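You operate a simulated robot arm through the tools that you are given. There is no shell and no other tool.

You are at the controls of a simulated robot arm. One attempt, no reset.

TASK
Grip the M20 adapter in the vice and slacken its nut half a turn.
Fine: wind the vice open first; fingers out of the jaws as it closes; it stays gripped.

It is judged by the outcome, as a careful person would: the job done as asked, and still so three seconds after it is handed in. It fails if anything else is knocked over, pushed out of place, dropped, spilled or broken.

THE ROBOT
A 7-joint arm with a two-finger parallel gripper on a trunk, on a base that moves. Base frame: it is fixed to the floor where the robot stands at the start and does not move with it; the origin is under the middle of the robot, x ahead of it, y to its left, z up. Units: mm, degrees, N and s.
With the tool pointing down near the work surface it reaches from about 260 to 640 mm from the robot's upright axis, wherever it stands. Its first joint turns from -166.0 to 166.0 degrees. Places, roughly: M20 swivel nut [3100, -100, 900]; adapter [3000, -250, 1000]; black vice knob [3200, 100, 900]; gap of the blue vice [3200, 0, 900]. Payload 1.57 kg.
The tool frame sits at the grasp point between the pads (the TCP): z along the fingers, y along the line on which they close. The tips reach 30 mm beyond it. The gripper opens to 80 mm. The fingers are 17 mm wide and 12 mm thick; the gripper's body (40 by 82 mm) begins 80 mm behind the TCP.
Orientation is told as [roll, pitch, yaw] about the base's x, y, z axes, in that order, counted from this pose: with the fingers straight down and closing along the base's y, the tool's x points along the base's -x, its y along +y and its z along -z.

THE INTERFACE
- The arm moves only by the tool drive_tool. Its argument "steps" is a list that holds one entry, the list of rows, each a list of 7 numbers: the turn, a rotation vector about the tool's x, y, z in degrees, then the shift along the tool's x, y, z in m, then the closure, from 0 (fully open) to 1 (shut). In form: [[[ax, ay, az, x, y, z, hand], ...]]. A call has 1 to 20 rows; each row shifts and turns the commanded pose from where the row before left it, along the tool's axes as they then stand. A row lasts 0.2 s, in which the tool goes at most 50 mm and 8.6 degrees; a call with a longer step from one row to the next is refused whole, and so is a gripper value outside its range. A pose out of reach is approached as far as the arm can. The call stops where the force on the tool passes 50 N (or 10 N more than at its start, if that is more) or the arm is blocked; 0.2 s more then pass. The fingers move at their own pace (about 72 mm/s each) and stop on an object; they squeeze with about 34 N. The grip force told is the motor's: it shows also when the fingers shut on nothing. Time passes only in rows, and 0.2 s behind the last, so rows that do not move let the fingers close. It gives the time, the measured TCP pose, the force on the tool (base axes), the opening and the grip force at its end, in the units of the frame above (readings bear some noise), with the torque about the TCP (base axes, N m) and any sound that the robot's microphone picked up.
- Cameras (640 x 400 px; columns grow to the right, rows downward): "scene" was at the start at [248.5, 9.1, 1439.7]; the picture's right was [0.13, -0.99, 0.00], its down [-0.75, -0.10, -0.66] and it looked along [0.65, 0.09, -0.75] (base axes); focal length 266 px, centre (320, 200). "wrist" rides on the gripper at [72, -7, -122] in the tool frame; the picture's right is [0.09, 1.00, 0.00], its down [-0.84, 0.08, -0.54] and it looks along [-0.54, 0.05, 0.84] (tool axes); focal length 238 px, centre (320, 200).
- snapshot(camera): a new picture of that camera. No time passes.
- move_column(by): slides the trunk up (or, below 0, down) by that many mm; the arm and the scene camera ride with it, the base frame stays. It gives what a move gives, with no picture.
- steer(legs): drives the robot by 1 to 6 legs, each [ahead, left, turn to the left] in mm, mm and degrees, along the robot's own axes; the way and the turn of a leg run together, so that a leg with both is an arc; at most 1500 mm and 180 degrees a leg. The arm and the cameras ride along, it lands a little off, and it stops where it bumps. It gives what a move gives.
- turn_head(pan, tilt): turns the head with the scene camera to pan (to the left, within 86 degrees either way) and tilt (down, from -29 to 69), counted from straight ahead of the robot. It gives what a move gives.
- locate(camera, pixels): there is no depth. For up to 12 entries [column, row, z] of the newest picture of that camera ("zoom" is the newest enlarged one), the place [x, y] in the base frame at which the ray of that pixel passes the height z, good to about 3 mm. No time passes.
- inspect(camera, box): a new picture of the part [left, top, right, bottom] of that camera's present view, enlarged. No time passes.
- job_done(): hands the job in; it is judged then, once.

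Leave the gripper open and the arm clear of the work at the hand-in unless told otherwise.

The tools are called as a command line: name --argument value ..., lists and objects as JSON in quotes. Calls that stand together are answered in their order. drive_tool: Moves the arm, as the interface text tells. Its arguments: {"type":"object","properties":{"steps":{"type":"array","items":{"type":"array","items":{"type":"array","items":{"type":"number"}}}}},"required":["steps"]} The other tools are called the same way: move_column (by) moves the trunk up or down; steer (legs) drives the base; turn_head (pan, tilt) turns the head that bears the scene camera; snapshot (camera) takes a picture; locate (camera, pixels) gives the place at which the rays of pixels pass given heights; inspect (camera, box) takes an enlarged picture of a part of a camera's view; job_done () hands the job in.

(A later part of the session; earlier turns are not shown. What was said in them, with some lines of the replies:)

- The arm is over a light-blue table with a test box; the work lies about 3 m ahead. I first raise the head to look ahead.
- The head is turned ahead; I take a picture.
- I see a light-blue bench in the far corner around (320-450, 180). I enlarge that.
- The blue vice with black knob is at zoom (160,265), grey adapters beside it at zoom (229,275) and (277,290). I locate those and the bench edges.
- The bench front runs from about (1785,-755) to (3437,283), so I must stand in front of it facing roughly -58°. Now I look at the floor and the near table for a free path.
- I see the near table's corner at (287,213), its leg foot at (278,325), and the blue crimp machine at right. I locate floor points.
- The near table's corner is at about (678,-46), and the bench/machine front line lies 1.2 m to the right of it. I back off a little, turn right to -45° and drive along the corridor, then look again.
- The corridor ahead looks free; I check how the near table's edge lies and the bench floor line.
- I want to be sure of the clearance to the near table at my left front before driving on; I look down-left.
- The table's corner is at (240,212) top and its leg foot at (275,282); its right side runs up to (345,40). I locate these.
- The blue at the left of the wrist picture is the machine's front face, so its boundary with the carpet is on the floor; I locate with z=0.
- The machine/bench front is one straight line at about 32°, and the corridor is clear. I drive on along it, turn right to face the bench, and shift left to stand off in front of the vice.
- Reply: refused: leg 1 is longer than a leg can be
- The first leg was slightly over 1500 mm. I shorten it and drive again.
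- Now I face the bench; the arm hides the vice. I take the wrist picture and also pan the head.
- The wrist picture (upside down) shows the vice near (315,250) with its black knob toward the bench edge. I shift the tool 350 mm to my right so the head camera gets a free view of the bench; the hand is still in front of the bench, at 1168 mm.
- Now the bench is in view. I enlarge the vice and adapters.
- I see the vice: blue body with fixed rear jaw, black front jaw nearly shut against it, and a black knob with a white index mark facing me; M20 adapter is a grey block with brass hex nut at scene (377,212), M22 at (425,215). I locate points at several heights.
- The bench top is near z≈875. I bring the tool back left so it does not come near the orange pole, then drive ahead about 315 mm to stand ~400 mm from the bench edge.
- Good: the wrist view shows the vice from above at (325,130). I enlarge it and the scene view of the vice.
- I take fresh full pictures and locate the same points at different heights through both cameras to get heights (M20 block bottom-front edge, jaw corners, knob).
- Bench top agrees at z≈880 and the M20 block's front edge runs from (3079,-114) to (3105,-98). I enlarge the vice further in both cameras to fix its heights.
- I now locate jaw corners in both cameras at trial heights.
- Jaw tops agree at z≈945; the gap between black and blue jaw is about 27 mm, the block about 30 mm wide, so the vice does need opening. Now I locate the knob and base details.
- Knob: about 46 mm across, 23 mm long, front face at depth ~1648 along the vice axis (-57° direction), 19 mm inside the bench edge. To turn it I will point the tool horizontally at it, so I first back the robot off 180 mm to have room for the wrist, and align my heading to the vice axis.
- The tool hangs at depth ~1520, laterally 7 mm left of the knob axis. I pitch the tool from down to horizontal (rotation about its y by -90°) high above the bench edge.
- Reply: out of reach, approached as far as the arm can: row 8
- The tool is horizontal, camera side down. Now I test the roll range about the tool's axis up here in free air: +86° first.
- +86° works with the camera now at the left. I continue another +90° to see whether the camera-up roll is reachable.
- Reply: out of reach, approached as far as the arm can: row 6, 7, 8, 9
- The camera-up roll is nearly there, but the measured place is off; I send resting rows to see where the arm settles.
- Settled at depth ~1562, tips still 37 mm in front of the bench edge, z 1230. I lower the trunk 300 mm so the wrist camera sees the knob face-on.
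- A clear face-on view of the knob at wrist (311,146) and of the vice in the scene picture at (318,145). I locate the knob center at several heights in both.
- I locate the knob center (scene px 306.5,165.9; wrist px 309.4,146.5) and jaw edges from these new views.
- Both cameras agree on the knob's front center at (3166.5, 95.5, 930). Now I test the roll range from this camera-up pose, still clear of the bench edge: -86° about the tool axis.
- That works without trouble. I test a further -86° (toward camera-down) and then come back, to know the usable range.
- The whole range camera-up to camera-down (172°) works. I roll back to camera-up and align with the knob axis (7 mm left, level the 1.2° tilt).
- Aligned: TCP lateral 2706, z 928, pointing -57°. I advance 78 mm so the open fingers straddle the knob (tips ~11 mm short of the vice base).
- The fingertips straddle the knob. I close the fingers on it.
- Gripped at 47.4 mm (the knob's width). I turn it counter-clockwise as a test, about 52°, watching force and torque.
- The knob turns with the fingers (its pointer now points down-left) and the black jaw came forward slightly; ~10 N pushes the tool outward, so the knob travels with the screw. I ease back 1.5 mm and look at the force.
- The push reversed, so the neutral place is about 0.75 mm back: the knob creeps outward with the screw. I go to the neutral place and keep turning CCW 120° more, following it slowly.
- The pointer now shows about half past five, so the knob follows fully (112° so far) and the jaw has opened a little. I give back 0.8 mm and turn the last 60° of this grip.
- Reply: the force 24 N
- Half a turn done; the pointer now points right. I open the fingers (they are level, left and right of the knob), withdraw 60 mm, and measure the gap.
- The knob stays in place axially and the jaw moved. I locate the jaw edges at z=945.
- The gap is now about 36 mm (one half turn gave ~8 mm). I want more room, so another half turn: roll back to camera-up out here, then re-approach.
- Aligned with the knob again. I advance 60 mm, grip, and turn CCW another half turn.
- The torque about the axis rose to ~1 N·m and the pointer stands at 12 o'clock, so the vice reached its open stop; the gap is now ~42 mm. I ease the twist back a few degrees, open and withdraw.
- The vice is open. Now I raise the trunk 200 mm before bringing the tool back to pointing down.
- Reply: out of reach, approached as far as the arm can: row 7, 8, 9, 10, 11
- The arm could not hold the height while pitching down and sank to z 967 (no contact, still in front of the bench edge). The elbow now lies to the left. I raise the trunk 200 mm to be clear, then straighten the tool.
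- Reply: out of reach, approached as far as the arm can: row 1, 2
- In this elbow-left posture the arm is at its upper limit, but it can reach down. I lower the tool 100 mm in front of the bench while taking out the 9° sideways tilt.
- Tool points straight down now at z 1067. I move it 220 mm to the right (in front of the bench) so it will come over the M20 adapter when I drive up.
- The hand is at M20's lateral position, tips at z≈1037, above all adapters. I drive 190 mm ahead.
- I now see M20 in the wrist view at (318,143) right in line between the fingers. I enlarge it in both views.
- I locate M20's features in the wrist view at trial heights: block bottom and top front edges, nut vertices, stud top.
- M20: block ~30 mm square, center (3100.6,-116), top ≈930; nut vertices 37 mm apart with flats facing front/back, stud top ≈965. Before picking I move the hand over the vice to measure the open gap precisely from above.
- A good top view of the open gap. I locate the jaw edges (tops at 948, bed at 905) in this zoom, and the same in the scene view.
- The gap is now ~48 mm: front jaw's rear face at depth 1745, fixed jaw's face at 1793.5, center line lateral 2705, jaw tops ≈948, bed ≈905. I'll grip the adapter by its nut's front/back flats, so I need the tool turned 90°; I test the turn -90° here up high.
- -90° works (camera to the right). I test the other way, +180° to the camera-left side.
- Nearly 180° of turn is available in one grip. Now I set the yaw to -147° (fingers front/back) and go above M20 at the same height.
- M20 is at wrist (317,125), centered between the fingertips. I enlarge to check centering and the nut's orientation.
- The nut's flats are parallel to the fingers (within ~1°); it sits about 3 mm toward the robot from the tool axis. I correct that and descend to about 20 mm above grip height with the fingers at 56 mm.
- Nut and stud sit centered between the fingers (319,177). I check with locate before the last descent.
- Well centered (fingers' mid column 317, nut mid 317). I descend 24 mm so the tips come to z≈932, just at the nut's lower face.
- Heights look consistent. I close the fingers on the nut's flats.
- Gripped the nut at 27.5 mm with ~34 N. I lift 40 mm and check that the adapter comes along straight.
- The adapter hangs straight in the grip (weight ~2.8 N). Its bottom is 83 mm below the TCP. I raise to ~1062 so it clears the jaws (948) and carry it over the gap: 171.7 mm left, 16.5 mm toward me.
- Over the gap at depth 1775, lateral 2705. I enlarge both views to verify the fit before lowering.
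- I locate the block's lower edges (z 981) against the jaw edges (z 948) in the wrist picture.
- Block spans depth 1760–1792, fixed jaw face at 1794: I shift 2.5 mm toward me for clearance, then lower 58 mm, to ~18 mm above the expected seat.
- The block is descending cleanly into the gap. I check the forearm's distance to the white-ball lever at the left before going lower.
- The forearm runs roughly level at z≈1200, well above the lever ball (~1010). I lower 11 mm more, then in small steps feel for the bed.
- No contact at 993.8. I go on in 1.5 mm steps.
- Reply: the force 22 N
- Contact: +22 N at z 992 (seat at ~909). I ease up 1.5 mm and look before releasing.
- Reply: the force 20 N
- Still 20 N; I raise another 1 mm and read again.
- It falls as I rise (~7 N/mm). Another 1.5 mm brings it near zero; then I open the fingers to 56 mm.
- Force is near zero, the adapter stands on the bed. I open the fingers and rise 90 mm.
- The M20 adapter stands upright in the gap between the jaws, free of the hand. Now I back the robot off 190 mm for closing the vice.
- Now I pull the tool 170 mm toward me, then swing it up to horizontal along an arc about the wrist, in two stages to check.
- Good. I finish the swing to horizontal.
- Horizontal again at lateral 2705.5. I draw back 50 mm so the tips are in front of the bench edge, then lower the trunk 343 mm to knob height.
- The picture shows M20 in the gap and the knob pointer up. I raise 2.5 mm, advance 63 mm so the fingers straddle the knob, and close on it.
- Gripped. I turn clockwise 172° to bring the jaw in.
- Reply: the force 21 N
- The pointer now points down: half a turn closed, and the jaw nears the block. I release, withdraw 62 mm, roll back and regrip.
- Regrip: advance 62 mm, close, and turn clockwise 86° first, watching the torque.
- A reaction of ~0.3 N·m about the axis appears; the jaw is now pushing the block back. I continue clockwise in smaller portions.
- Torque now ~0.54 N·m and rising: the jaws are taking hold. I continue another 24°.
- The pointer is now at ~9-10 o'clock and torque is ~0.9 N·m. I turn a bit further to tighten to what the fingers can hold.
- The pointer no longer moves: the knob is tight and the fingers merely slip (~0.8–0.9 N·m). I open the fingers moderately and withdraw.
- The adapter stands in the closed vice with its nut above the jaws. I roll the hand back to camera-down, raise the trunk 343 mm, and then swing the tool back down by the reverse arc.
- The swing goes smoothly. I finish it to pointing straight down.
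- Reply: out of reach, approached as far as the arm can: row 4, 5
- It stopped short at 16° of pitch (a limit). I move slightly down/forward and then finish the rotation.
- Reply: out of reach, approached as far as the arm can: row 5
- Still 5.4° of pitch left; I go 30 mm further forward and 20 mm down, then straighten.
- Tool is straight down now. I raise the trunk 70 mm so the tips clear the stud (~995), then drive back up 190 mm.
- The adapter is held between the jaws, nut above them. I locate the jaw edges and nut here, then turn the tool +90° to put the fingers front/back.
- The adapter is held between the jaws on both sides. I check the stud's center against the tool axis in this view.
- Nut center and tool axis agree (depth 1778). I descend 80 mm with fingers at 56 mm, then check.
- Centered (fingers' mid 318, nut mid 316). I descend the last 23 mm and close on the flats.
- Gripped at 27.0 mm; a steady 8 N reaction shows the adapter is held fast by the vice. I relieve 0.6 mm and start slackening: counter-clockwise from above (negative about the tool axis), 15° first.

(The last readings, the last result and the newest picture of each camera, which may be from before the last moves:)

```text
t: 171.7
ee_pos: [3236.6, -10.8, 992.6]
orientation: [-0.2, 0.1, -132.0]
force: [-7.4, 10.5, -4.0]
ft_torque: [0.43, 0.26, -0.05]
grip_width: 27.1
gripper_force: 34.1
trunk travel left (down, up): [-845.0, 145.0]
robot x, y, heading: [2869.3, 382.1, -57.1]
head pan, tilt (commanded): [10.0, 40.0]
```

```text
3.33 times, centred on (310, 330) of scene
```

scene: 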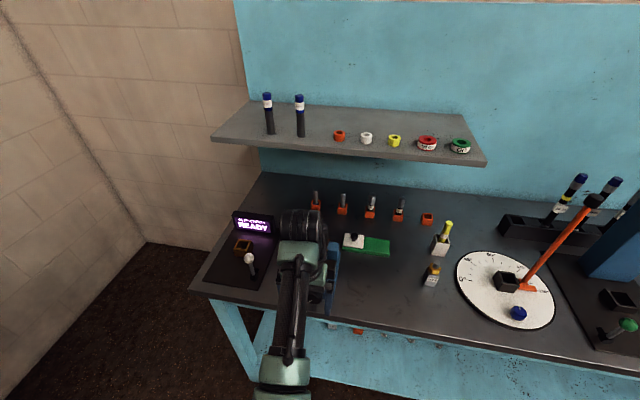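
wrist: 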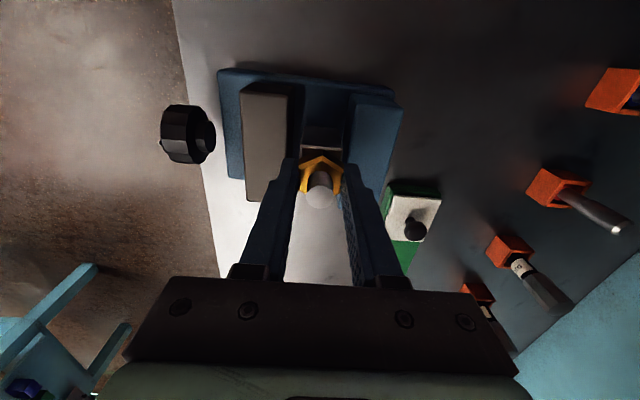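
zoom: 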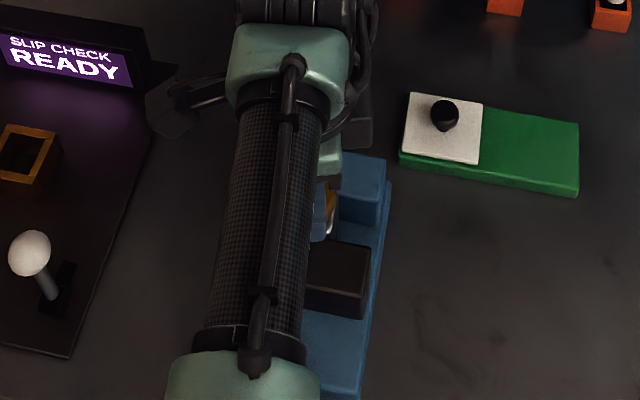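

The nut turned 15° with the fingers while the block stayed with the jaws. I relieve the side force by 0.9 mm and continue CCW by 80° in steady rows, letting the tool rise a little with the thread.

drive_tool --steps '[[[0, 0, 0, 0.0002, -0.0009, 0, 1], [0, 0, -8, 0, 0, -5e-05, 1], [0, 0, -8, 0, 0, -5e-05, 1], [0, 0, -8, 0, 0, -5e-05, 1], [0, 0, -8, 0, 0, -5e-05, 1], [0, 0, -8, 0, 0, -5e-05, 1], [0, 0, 0, 0, 0, 0, 1]]]'

inspect --camera "wrist" --box '[240, 70, 400, 210]'

```text
t: 173.3
ee_pos: [3234.9, -12.3, 994.7]
orientation: [-0.1, 0.1, -92.0]
force: [-6.3, 10.5, -3.7]
ft_torque: [0.45, 0.28, -0.04]
grip_width: 27.1
gripper_force: 34.0
trunk travel left (down, up): [-845.0, 145.0]
robot x, y, heading: [2866.0, 380.0, -56.9]
head pan, tilt (commanded): [10.0, 40.0]
```

```text
2.86 times, centred on (320, 140) of wrist
```

zoom: 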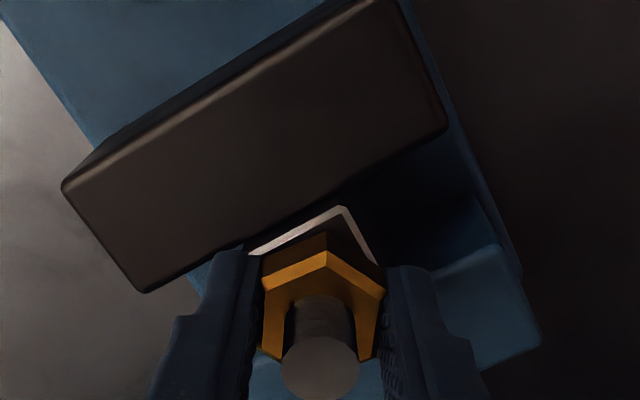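

55° done, the nut clearly turned against the block. I shift 1 mm toward me to lessen the 12 N side force, and go on 64° more.

drive_tool --steps '[[[0, 0, 0, 0.0008, -0.0006, 0, 1], [0, 0, -8, 0, 0, -5e-05, 1], [0, 0, -8, 0, 0, -5e-05, 1], [0, 0, -8, 0, 0, -5e-05, 1], [0, 0, -8, 0, 0, -5e-05, 1], [0, 0, -8, 0, 0, -5e-05, 1], [0, 0, -8, 0, 0, -5e-05, 1], [0, 0, -8, 0, 0, -5e-05, 1], [0, 0, -8, 0, 0, -5e-05, 1], [0, 0, 0, 0, 0, 0, 1]]]'

inspect --camera "wrist" --box '[240, 70, 400, 210]'

```text
t: 175.5
ee_pos: [3235.2, -10.7, 995.4]
orientation: [0.1, 0.1, -28.0]
force: [-6.0, 5.8, -5.4]
ft_torque: [0.42, 0.44, 0.0]
grip_width: 26.9
gripper_force: 34.1
trunk travel left (down, up): [-845.0, 145.0]
robot x, y, heading: [2866.7, 382.1, -57.0]
head pan, tilt (commanded): [10.0, 40.0]
```

```text
2.86 times, centred on (320, 140) of wrist
```

zoom: 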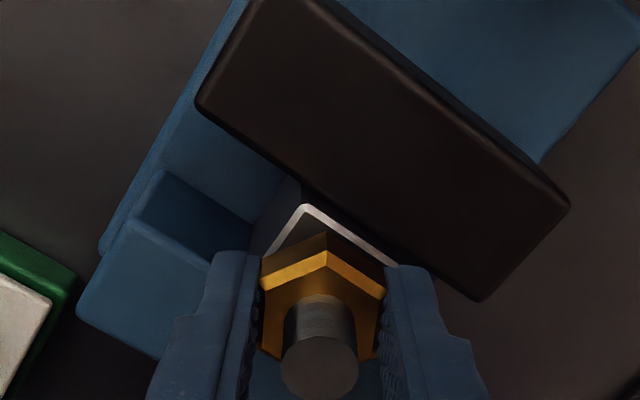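

119° done. I do the remaining ~62° to complete the half turn (target yaw ≈ +33.5°).

drive_tool --steps '[[[0, 0, -7.7, 0, 0, 0, 1], [0, 0, -7.7, 0, 0, 0, 1], [0, 0, -7.7, 0, 0, 0, 1], [0, 0, -7.7, 0, 0, 0, 1], [0, 0, -7.7, 0, 0, 0, 1], [0, 0, -7.7, 0, 0, 0, 1], [0, 0, -7.7, 0, 0, 0, 1], [0, 0, -7.7, 0, 0, 0, 1], [0, 0, 0, 0, 0, 0, 1]]]'

inspect --camera "wrist" --box '[240, 70, 400, 210]'

```text
t: 177.5
ee_pos: [3236.2, -10.7, 996.7]
orientation: [-0.1, -0.1, 33.6]
force: [-3.7, 2.4, -3.2]
ft_torque: [0.07, 0.11, -0.12]
grip_width: 27.2
gripper_force: 33.8
trunk travel left (down, up): [-845.0, 145.0]
robot x, y, heading: [2867.3, 383.4, -57.1]
head pan, tilt (commanded): [10.0, 40.0]
```

```text
2.86 times, centred on (320, 140) of wrist
```

zoom: 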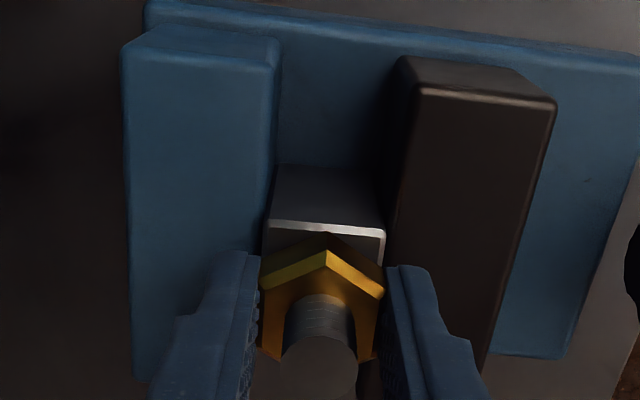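

The nut has turned 180.8° in all (yaw -147.2 → +33.6), the block unmoved between the jaws. I release the nut and rise.

drive_tool --steps '[[[0, 0, 0, 0, 0, 0, 0.5], [0, 0, 0, 0, 0, 0, 0.3], [0, 0, 0, 0, 0, 0, 0.3], [0, 0, 0, 0, 0, -0.01, 0.3], [0, 0, 0, 0, 0, -0.02, 0.3], [0, 0, 0, 0, 0, -0.03, 0.3], [0, 0, 0, 0, 0, -0.03, 0.3], [0, 0, 0, 0, 0, 0, 0.3]]]'

inspect --camera "wrist" --box '[230, 40, 410, 200]'

snapshot --camera "scene"

```text
t: 179.3
ee_pos: [3235.6, -11.8, 1085.8]
orientation: [0.0, 0.0, 33.6]
force: [1.0, -0.6, -0.1]
ft_torque: [-0.02, 0.0, -0.01]
grip_width: 56.2
gripper_force: 0.0
trunk travel left (down, up): [-845.0, 145.0]
robot x, y, heading: [2870.3, 383.6, -56.9]
head pan, tilt (commanded): [10.0, 40.0]
```

```text
2.50 times, centred on (320, 120) of wrist
```

zoom: 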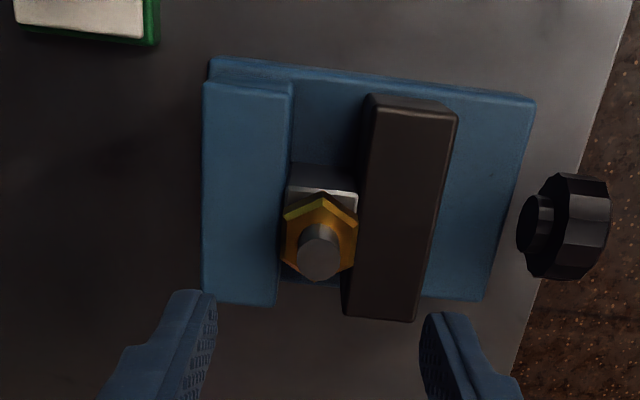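

```text
taken
```

scene: 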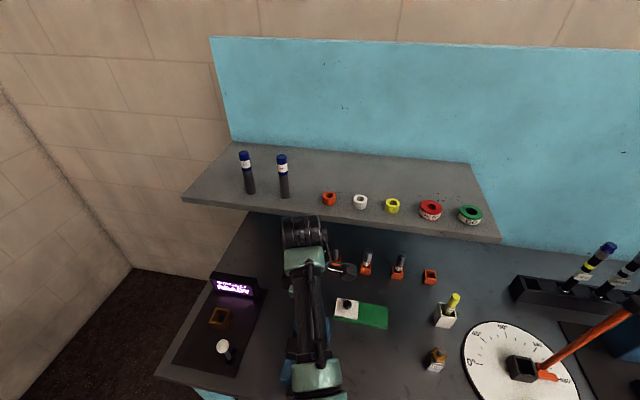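

The adapter still stands square in the vice, M20 nut turned. I open the hand fully and back the robot off 200 mm with the hand high, then check the result.

steer --legs '[[-220, 0, 0]]'

drive_tool --steps '[[[0, 0, 0, 0.04, 0, 0, 0], [0, 0, 0, 0.04, 0, 0, 0], [0, 0, 0, 0.04, 0, 0, 0], [0, 0, 0, 0.04, 0, 0, 0], [0, 0, 0, 0.04, 0, 0, 0], [0, 0, 0, 0, 0, 0, 0]]]'

snapshot --camera "scene"

```text
t: 180.9
ee_pos: [3118.2, 166.9, 1085.0]
orientation: [0.0, 0.1, 33.2]
force: [0.0, -0.5, -0.9]
ft_torque: [0.01, -0.01, 0.03]
grip_width: 56.1
gripper_force: 0.1
trunk travel left (down, up): [-845.0, 145.0]
robot x, y, heading: [2751.4, 565.6, -57.3]
head pan, tilt (commanded): [10.0, 40.0]
```

```text
t: 182.3
ee_pos: [2949.0, 57.7, 1084.0]
orientation: [0.0, -0.1, 33.2]
force: [-1.0, -0.1, -0.1]
ft_torque: [-0.01, -0.03, -0.04]
grip_width: 80.4
gripper_force: 0.1
trunk travel left (down, up): [-845.0, 145.0]
robot x, y, heading: [2751.8, 562.6, -57.5]
head pan, tilt (commanded): [10.0, 40.0]
```

```text
taken
```

scene: 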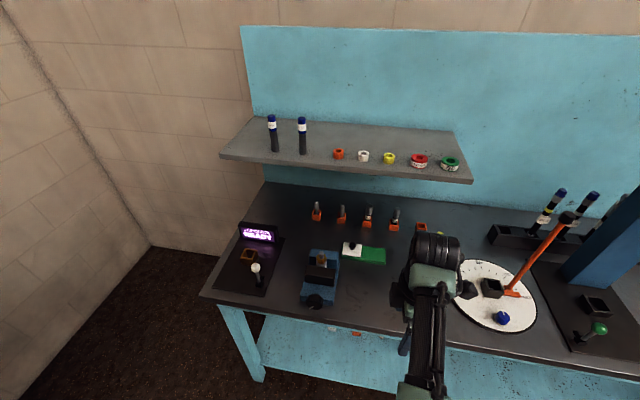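

The hand is clear to the right and in front of the bench. I enlarge the vice and the other items to confirm everything stands as it should.

inspect --camera "scene" --box '[285, 235, 365, 315]'

inspect --camera "scene" --box '[220, 180, 540, 340]'

```text
5.00 times, centred on (325, 275) of scene
```

zoom: 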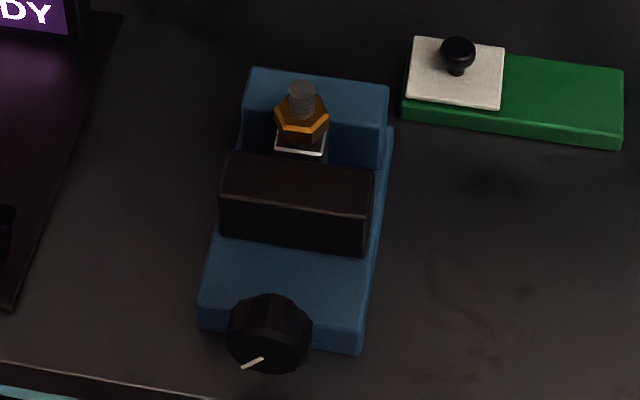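

```text
2.00 times, centred on (380, 260) of scene
```

zoom: 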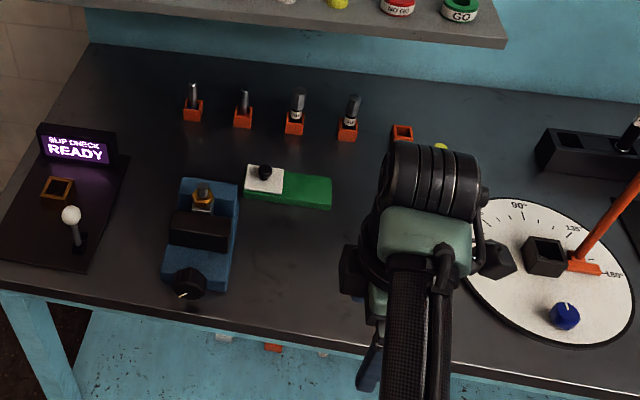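

The vice and everything else look in order, but the knob pointer stands at about half past seven, whereas it was at nine while I held it: it sprang back some 50° on release. I want to be sure the jaw really grips, so I go back to the knob and retighten it. First I bring the hand back in front of the vice and turn it for the swing.

steer --legs '[[30, 0, 0.3]]'

drive_tool --steps '[[[0, 0, 0, -0.04, 0, 0, 0], [0, 0, 0, -0.04, 0, 0, 0], [0, 0, 0, -0.04, 0, 0, 0], [0, 0, 0, -0.04, 0, 0, 0], [0, 0, 0, -0.04, 0, 0, 0], [0, 0, 8.2, 0, 0, 0, 0], [0, 0, 8.2, 0, 0, 0, 0], [0, 0, 8.2, 0, 0, 0, 0], [0, 0, 8.2, 0, 0, 0, 0], [0, 0, 8.2, 0, 0, 0, 0], [0, 0, 8.2, 0, 0, 0, 0], [0, 0, 8.2, 0, 0, 0, 0], [0, 0, 8.2, 0, 0, 0, 0], [0, 0, 8.2, 0, 0, 0, 0], [0, 0, 8.2, 0, 0, 0, 0], [0, 0, 8.2, 0, 0, 0, 0], [0, 0, 0, 0, 0, 0, 0]]]'

```text
t: 183.2
ee_pos: [2967.2, 35.4, 1083.0]
orientation: [-0.1, 0.0, 33.4]
force: [-0.2, 0.3, 0.7]
ft_torque: [-0.03, -0.01, -0.02]
grip_width: 79.8
gripper_force: 0.1
trunk travel left (down, up): [-845.0, 145.0]
robot x, y, heading: [2768.9, 537.1, -57.1]
head pan, tilt (commanded): [10.0, 40.0]
```

```text
t: 186.8
ee_pos: [3133.2, 144.0, 1082.2]
orientation: [-0.1, -0.1, -56.7]
force: [-0.3, -0.1, -0.3]
ft_torque: [0.0, 0.01, -0.01]
grip_width: 80.4
gripper_force: 0.0
trunk travel left (down, up): [-845.0, 145.0]
robot x, y, heading: [2769.4, 539.5, -57.1]
head pan, tilt (commanded): [10.0, 40.0]
```

Now pull back 165 mm and swing up to horizontal as before.

drive_tool --steps '[[[0, 0, 0, 0.033, 0, 0, 0], [0, 0, 0, 0.033, 0, 0, 0], [0, 0, 0, 0.033, 0, 0, 0], [0, 0, 0, 0.033, 0, 0, 0], [0, 0, 0, 0.033, 0, 0, 0], [0, -8.2, 0, -0.0286, 0, 0, 0], [0, -8.2, 0, -0.0286, 0, 0, 0], [0, -8.2, 0, -0.0286, 0, 0, 0], [0, -8.2, 0, -0.0286, 0, 0, 0], [0, 0, 0, 0, 0, 0, 0]]]'

drive_tool --steps '[[[0, -8.2, 0, -0.0286, 0, 0, 0], [0, -8.2, 0, -0.0286, 0, 0, 0], [0, -8.2, 0, -0.0286, 0, 0, 0], [0, -8.2, 0, -0.0286, 0, 0, 0], [0, -8.2, 0, -0.0286, 0, 0, 0], [0, -8.2, 0, -0.0286, 0, 0, 0], [0, -8.0, 0, -0.028, 0, 0, 0], [0, 0, 0, 0, 0, -0.025, 0], [0, 0, 0, 0, 0, -0.025, 0], [0, 0, 0, 0, 0, 0, 0]]]'

```text
t: 189.0
ee_pos: [3106.2, 188.4, 1109.2]
orientation: [0.2, -32.9, -56.8]
force: [-1.0, 0.4, -0.3]
ft_torque: [-0.02, 0.02, 0.0]
grip_width: 79.6
gripper_force: 0.0
out of reach, approached as far as the arm can: row 2
trunk travel left (down, up): [-845.0, 145.0]
robot x, y, heading: [2767.5, 538.2, -57.2]
head pan, tilt (commanded): [10.0, 40.0]
```

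```text
t: 191.2
ee_pos: [3134.6, 146.6, 1269.6]
orientation: [121.1, -89.9, -177.8]
force: [-0.2, 0.5, -0.1]
ft_torque: [0.02, 0.0, 0.01]
grip_width: 79.7
gripper_force: 0.1
trunk travel left (down, up): [-845.0, 145.0]
robot x, y, heading: [2767.3, 537.5, -57.1]
head pan, tilt (commanded): [10.0, 40.0]
```

Horizontal at z 1270, lateral 2707. I draw back 15 mm more and lower the trunk 341 mm to knob height.

drive_tool --steps '[[[0, 0, 0, 0, 0, -0.015, 0], [0, 0, 0, 0, 0, 0, 0]]]'

move_column --by -341

inspect --camera "scene" --box '[260, 130, 380, 230]'

```text
t: 191.8
ee_pos: [3125.7, 157.8, 1270.0]
orientation: [104.8, -89.9, -161.7]
force: [0.3, 0.2, -0.3]
ft_torque: [0.0, 0.0, 0.01]
grip_width: 80.2
gripper_force: 0.1
trunk travel left (down, up): [-845.0, 145.0]
robot x, y, heading: [2766.2, 536.4, -56.9]
head pan, tilt (commanded): [10.0, 40.0]
```

```text
t: 195.1
ee_pos: [3125.6, 157.8, 928.1]
orientation: [111.5, -89.9, -168.1]
force: [-0.3, -0.3, -1.2]
ft_torque: [0.02, 0.01, 0.01]
grip_width: 80.1
gripper_force: 0.1
trunk travel left (down, up): [-504.0, 486.0]
robot x, y, heading: [2765.5, 535.4, -56.7]
head pan, tilt (commanded): [10.0, 40.0]
```

```text
4.00 times, centred on (320, 180) of scene
```

zoom: 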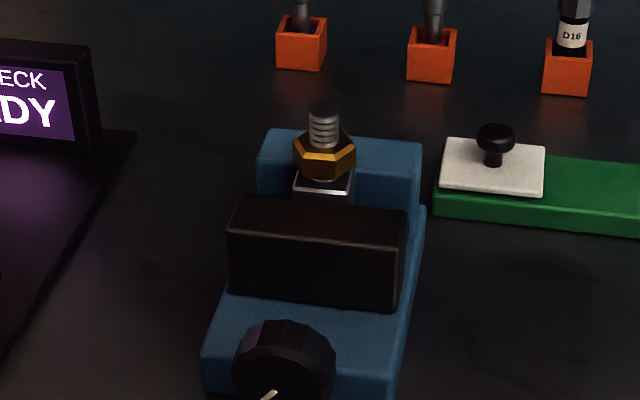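

I look at the knob's pointer position itself.

inspect --camera "scene" --box '[280, 190, 350, 250]'

```text
6.67 times, centred on (315, 220) of scene
```

zoom: 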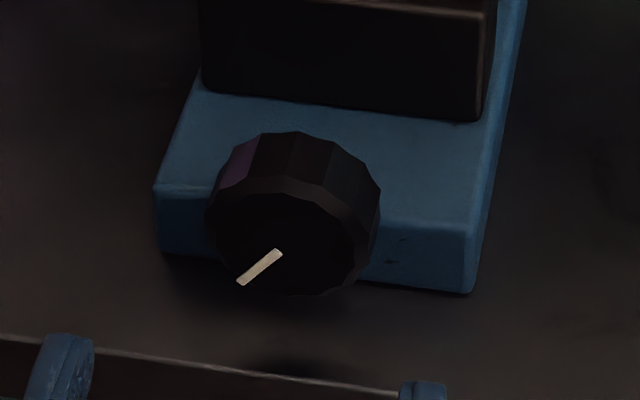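

The pointer is ~40° past six o'clock. I advance 66 mm, grip the knob and tighten clockwise, reading the torque in steps.

drive_tool --steps '[[[0, 0, 0, -0.001, 0, 0.016, 0], [0, 0, 0, 0, 0, 0.016, 0], [0, 0, 0, 0, 0, 0.017, 0], [0, 0, 0, 0, 0, 0.017, 0], [0, 0, 0, 0, 0, 0, 0.3], [0, 0, 0, 0, 0, 0, 1], [0, 0, 0, 0, 0, 0, 1], [0, 0, 0, 0, 0, 0, 1]]]'

drive_tool --steps '[[[0, 0, 8, 0, 0, 0, 1], [0, 0, 0, 0, 0, 0, 1], [0, 0, 0, 0, 0, 0, 1]]]'

drive_tool --steps '[[[0, 0, 8, 0, 0, 0, 1], [0, 0, 8, 0, 0, 0, 1], [0, 0, 0, 0, 0, 0, 1]]]'

```text
t: 196.9
ee_pos: [3161.2, 102.1, 930.2]
orientation: [103.4, -90.0, -160.2]
force: [1.3, -2.2, 1.8]
ft_torque: [0.45, 0.28, -0.98]
grip_width: 46.9
gripper_force: 44.8
trunk travel left (down, up): [-504.0, 486.0]
robot x, y, heading: [2768.2, 536.8, -57.0]
head pan, tilt (commanded): [10.0, 40.0]
```

```text
t: 197.7
ee_pos: [3161.2, 101.7, 929.6]
orientation: [90.4, -82.0, -147.2]
force: [0.8, -4.9, 2.2]
ft_torque: [-0.84, -0.52, -1.25]
grip_width: 46.8
gripper_force: 45.1
trunk travel left (down, up): [-504.0, 486.0]
robot x, y, heading: [2767.2, 539.1, -57.1]
head pan, tilt (commanded): [10.0, 40.0]
```

```text
t: 198.5
ee_pos: [3161.7, 100.8, 928.8]
orientation: [90.3, -65.9, -147.2]
force: [9.6, -20.7, 12.4]
ft_torque: [-0.56, -0.02, -1.44]
grip_width: 47.1
gripper_force: 44.7
trunk travel left (down, up): [-504.0, 486.0]
robot x, y, heading: [2765.0, 536.1, -57.1]
head pan, tilt (commanded): [10.0, 40.0]
```

Torque starts to rise after about 5–8° (0.29 N·m at 24°), so the jaw was resting right at the contact. I release here and see whether the knob stays.

drive_tool --steps '[[[0, 0, 0, 0, 0, 0, 0.25], [0, 0, 0, 0, 0, 0, 0.25], [0, 0, 0, 0, 0, 0, 0.25]]]'

inspect --camera "scene" --box '[280, 190, 350, 250]'

```text
t: 199.3
ee_pos: [3162.5, 103.4, 929.7]
orientation: [90.0, -66.0, -146.8]
force: [-0.3, 0.1, 0.1]
ft_torque: [-0.02, 0.0, -0.01]
grip_width: 60.0
gripper_force: 0.1
trunk travel left (down, up): [-504.0, 486.0]
robot x, y, heading: [2767.3, 540.6, -57.0]
head pan, tilt (commanded): [10.0, 40.0]
```

```text
6.67 times, centred on (315, 220) of scene
```

zoom: 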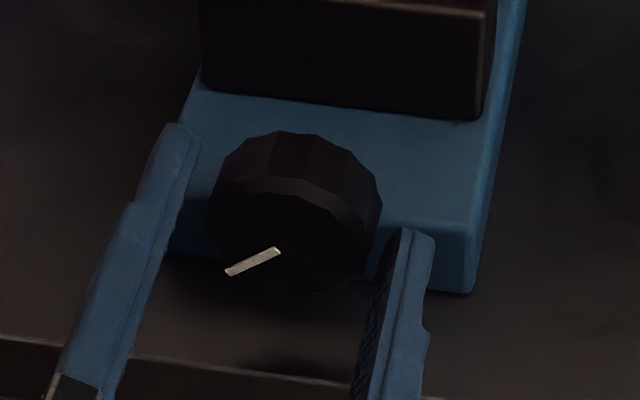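

The knob held at ~13° further than before (pointer 37° below nine), so friction keeps a moderate preload; the earlier hard release let it rebound. I regrip, add about 12° and release again to see if it holds more.

drive_tool --steps '[[[0, 0, 0, 0, 0, 0, 1], [0, 0, 0, 0, 0, 0, 1], [0, 0, 0, 0, 0, 0, 1], [0, 0, 6, 0, 0, 0, 1], [0, 0, 6, 0, 0, 0, 1], [0, 0, 0, 0, 0, 0, 1], [0, 0, 0, 0, 0, 0, 1]]]'

inspect --camera "scene" --box '[280, 190, 350, 250]'

```text
t: 200.9
ee_pos: [3160.7, 102.1, 929.2]
orientation: [90.0, -53.8, -146.8]
force: [0.3, -7.1, -0.4]
ft_torque: [-0.05, 0.32, -1.3]
grip_width: 47.6
gripper_force: 45.9
trunk travel left (down, up): [-504.0, 486.0]
robot x, y, heading: [2770.4, 537.0, -57.0]
head pan, tilt (commanded): [10.0, 40.0]
```

```text
6.67 times, centred on (315, 220) of scene
```

zoom: 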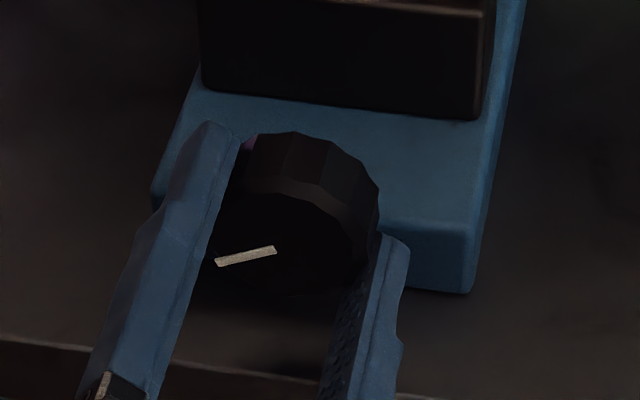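

Torque 0.3 N·m, pointer 27° below nine. I release and check the pointer again.

drive_tool --steps '[[[0, 0, 0, 0, 0, 0, 0.25], [0, 0, 0, 0, 0, 0, 0.25], [0, 0, 0, 0, 0, 0, 0.25], [0, 0, 0, 0, 0, 0, 0.25]]]'

inspect --camera "scene" --box '[280, 190, 350, 250]'

```text
t: 201.9
ee_pos: [3162.4, 103.1, 929.3]
orientation: [90.0, -54.0, -146.7]
force: [0.1, 0.7, 0.7]
ft_torque: [0.01, -0.02, -0.02]
grip_width: 60.2
gripper_force: 0.1
trunk travel left (down, up): [-504.0, 486.0]
robot x, y, heading: [2768.4, 540.3, -56.9]
head pan, tilt (commanded): [10.0, 40.0]
```

```text
6.67 times, centred on (315, 220) of scene
```

zoom: 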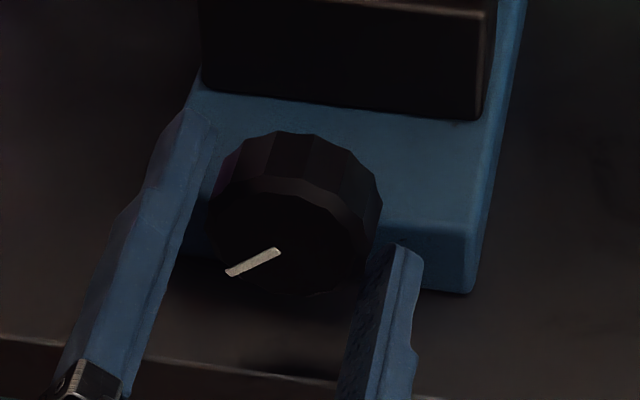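

It settles at the same place (37° below nine), i.e. the knob's friction holds the preload there, tighter than before. I open the fingers wide and withdraw straight back, then look.

drive_tool --steps '[[[0, 0, 0, 0, 0, 0, 0.1], [0, 0, 0, 0, 0, 0, 0.1], [0, 0, 0, 0, 0, -0.02, 0.1], [0, 0, 0, 0, 0, -0.03, 0.1], [0, 0, 0, 0, 0, -0.03, 0.1], [0, 0, 0, 0, 0, -0.03, 0], [0, 0, 0, 0, 0, 0, 0]]]'

inspect --camera "scene" --box '[260, 130, 380, 250]'

```text
t: 203.5
ee_pos: [3102.5, 194.7, 930.2]
orientation: [89.9, -53.9, -146.8]
force: [0.2, 0.2, -0.1]
ft_torque: [0.0, 0.0, -0.01]
grip_width: 80.0
gripper_force: 0.0
trunk travel left (down, up): [-504.0, 486.0]
robot x, y, heading: [2770.5, 541.4, -56.9]
head pan, tilt (commanded): [10.0, 40.0]
```

```text
3.33 times, centred on (320, 190) of scene
```

zoom: 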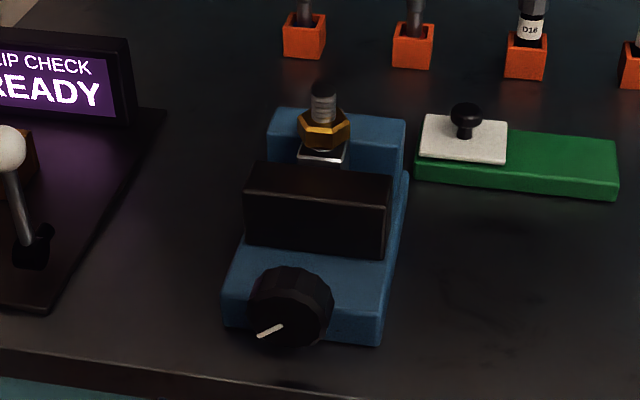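

The vice holds, pointer steady. I drive the robot back 200 mm so the arm is well clear, and take a last look.

steer --legs '[[-200, 0, 0]]'

snapshot --camera "scene"

inspect --camera "scene" --box '[270, 110, 370, 200]'

```text
t: 205.1
ee_pos: [2994.3, 361.6, 930.4]
orientation: [90.1, -53.9, -146.8]
force: [-0.8, -0.3, 0.7]
ft_torque: [-0.01, -0.01, -0.03]
grip_width: 79.9
gripper_force: 0.1
trunk travel left (down, up): [-504.0, 486.0]
robot x, y, heading: [2662.9, 707.0, -56.7]
head pan, tilt (commanded): [10.0, 40.0]
```

```text
taken
```

scene: 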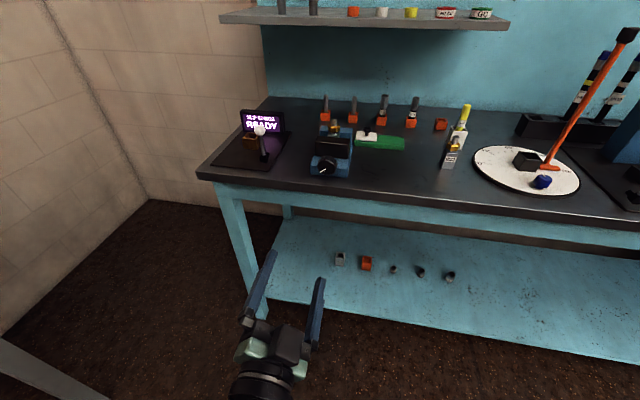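

```text
4.44 times, centred on (320, 155) of scene
```

zoom: 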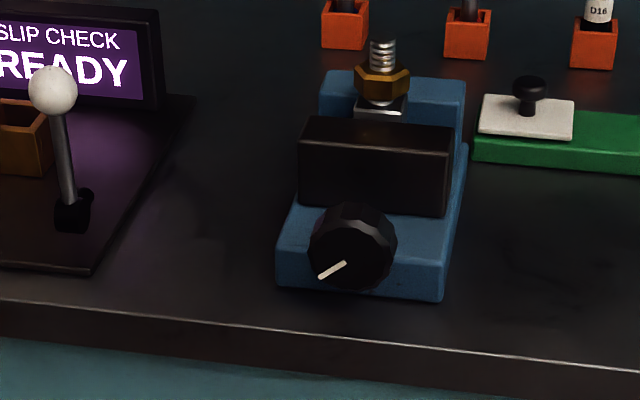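

M20 is gripped in the vice, and its nut has been turned half a turn counter-clockwise. M22, the lever and everything else stand where they were. The hand is open and clear of the bench, so I hand the job in.

job_done

```text
The job is handed in.
```

I gripped the M20 adapter in the vice and slackened its nut half a turn, about 181° counter-clockwise seen from above. The job is handed in, and I don't have the verdict.

- **Vice opened first:** I wound it open to its stop, a gap of about 48 mm, before placing the adapter.
- **Closing:** I held the adapter by its nut to set it between the jaws, then let go and took the hand away. Nothing but the adapter was in the jaws as they closed.
- **Slackening:** the nut turned with the fingers while the block stayed square between the jaws.
- **Grip:** after I first tightened it, the vice knob sprang back about 50° when I let go. I noticed this only after turning the nut, so I went back and tightened it again. It now stays put when released, but only friction holds it, so the clamp is moderate rather than hard.
- **Surroundings:** in the last pictures the M22 adapter, the lever and the other bench items stood where they were. The hand is open and the robot is backed away from the bench.
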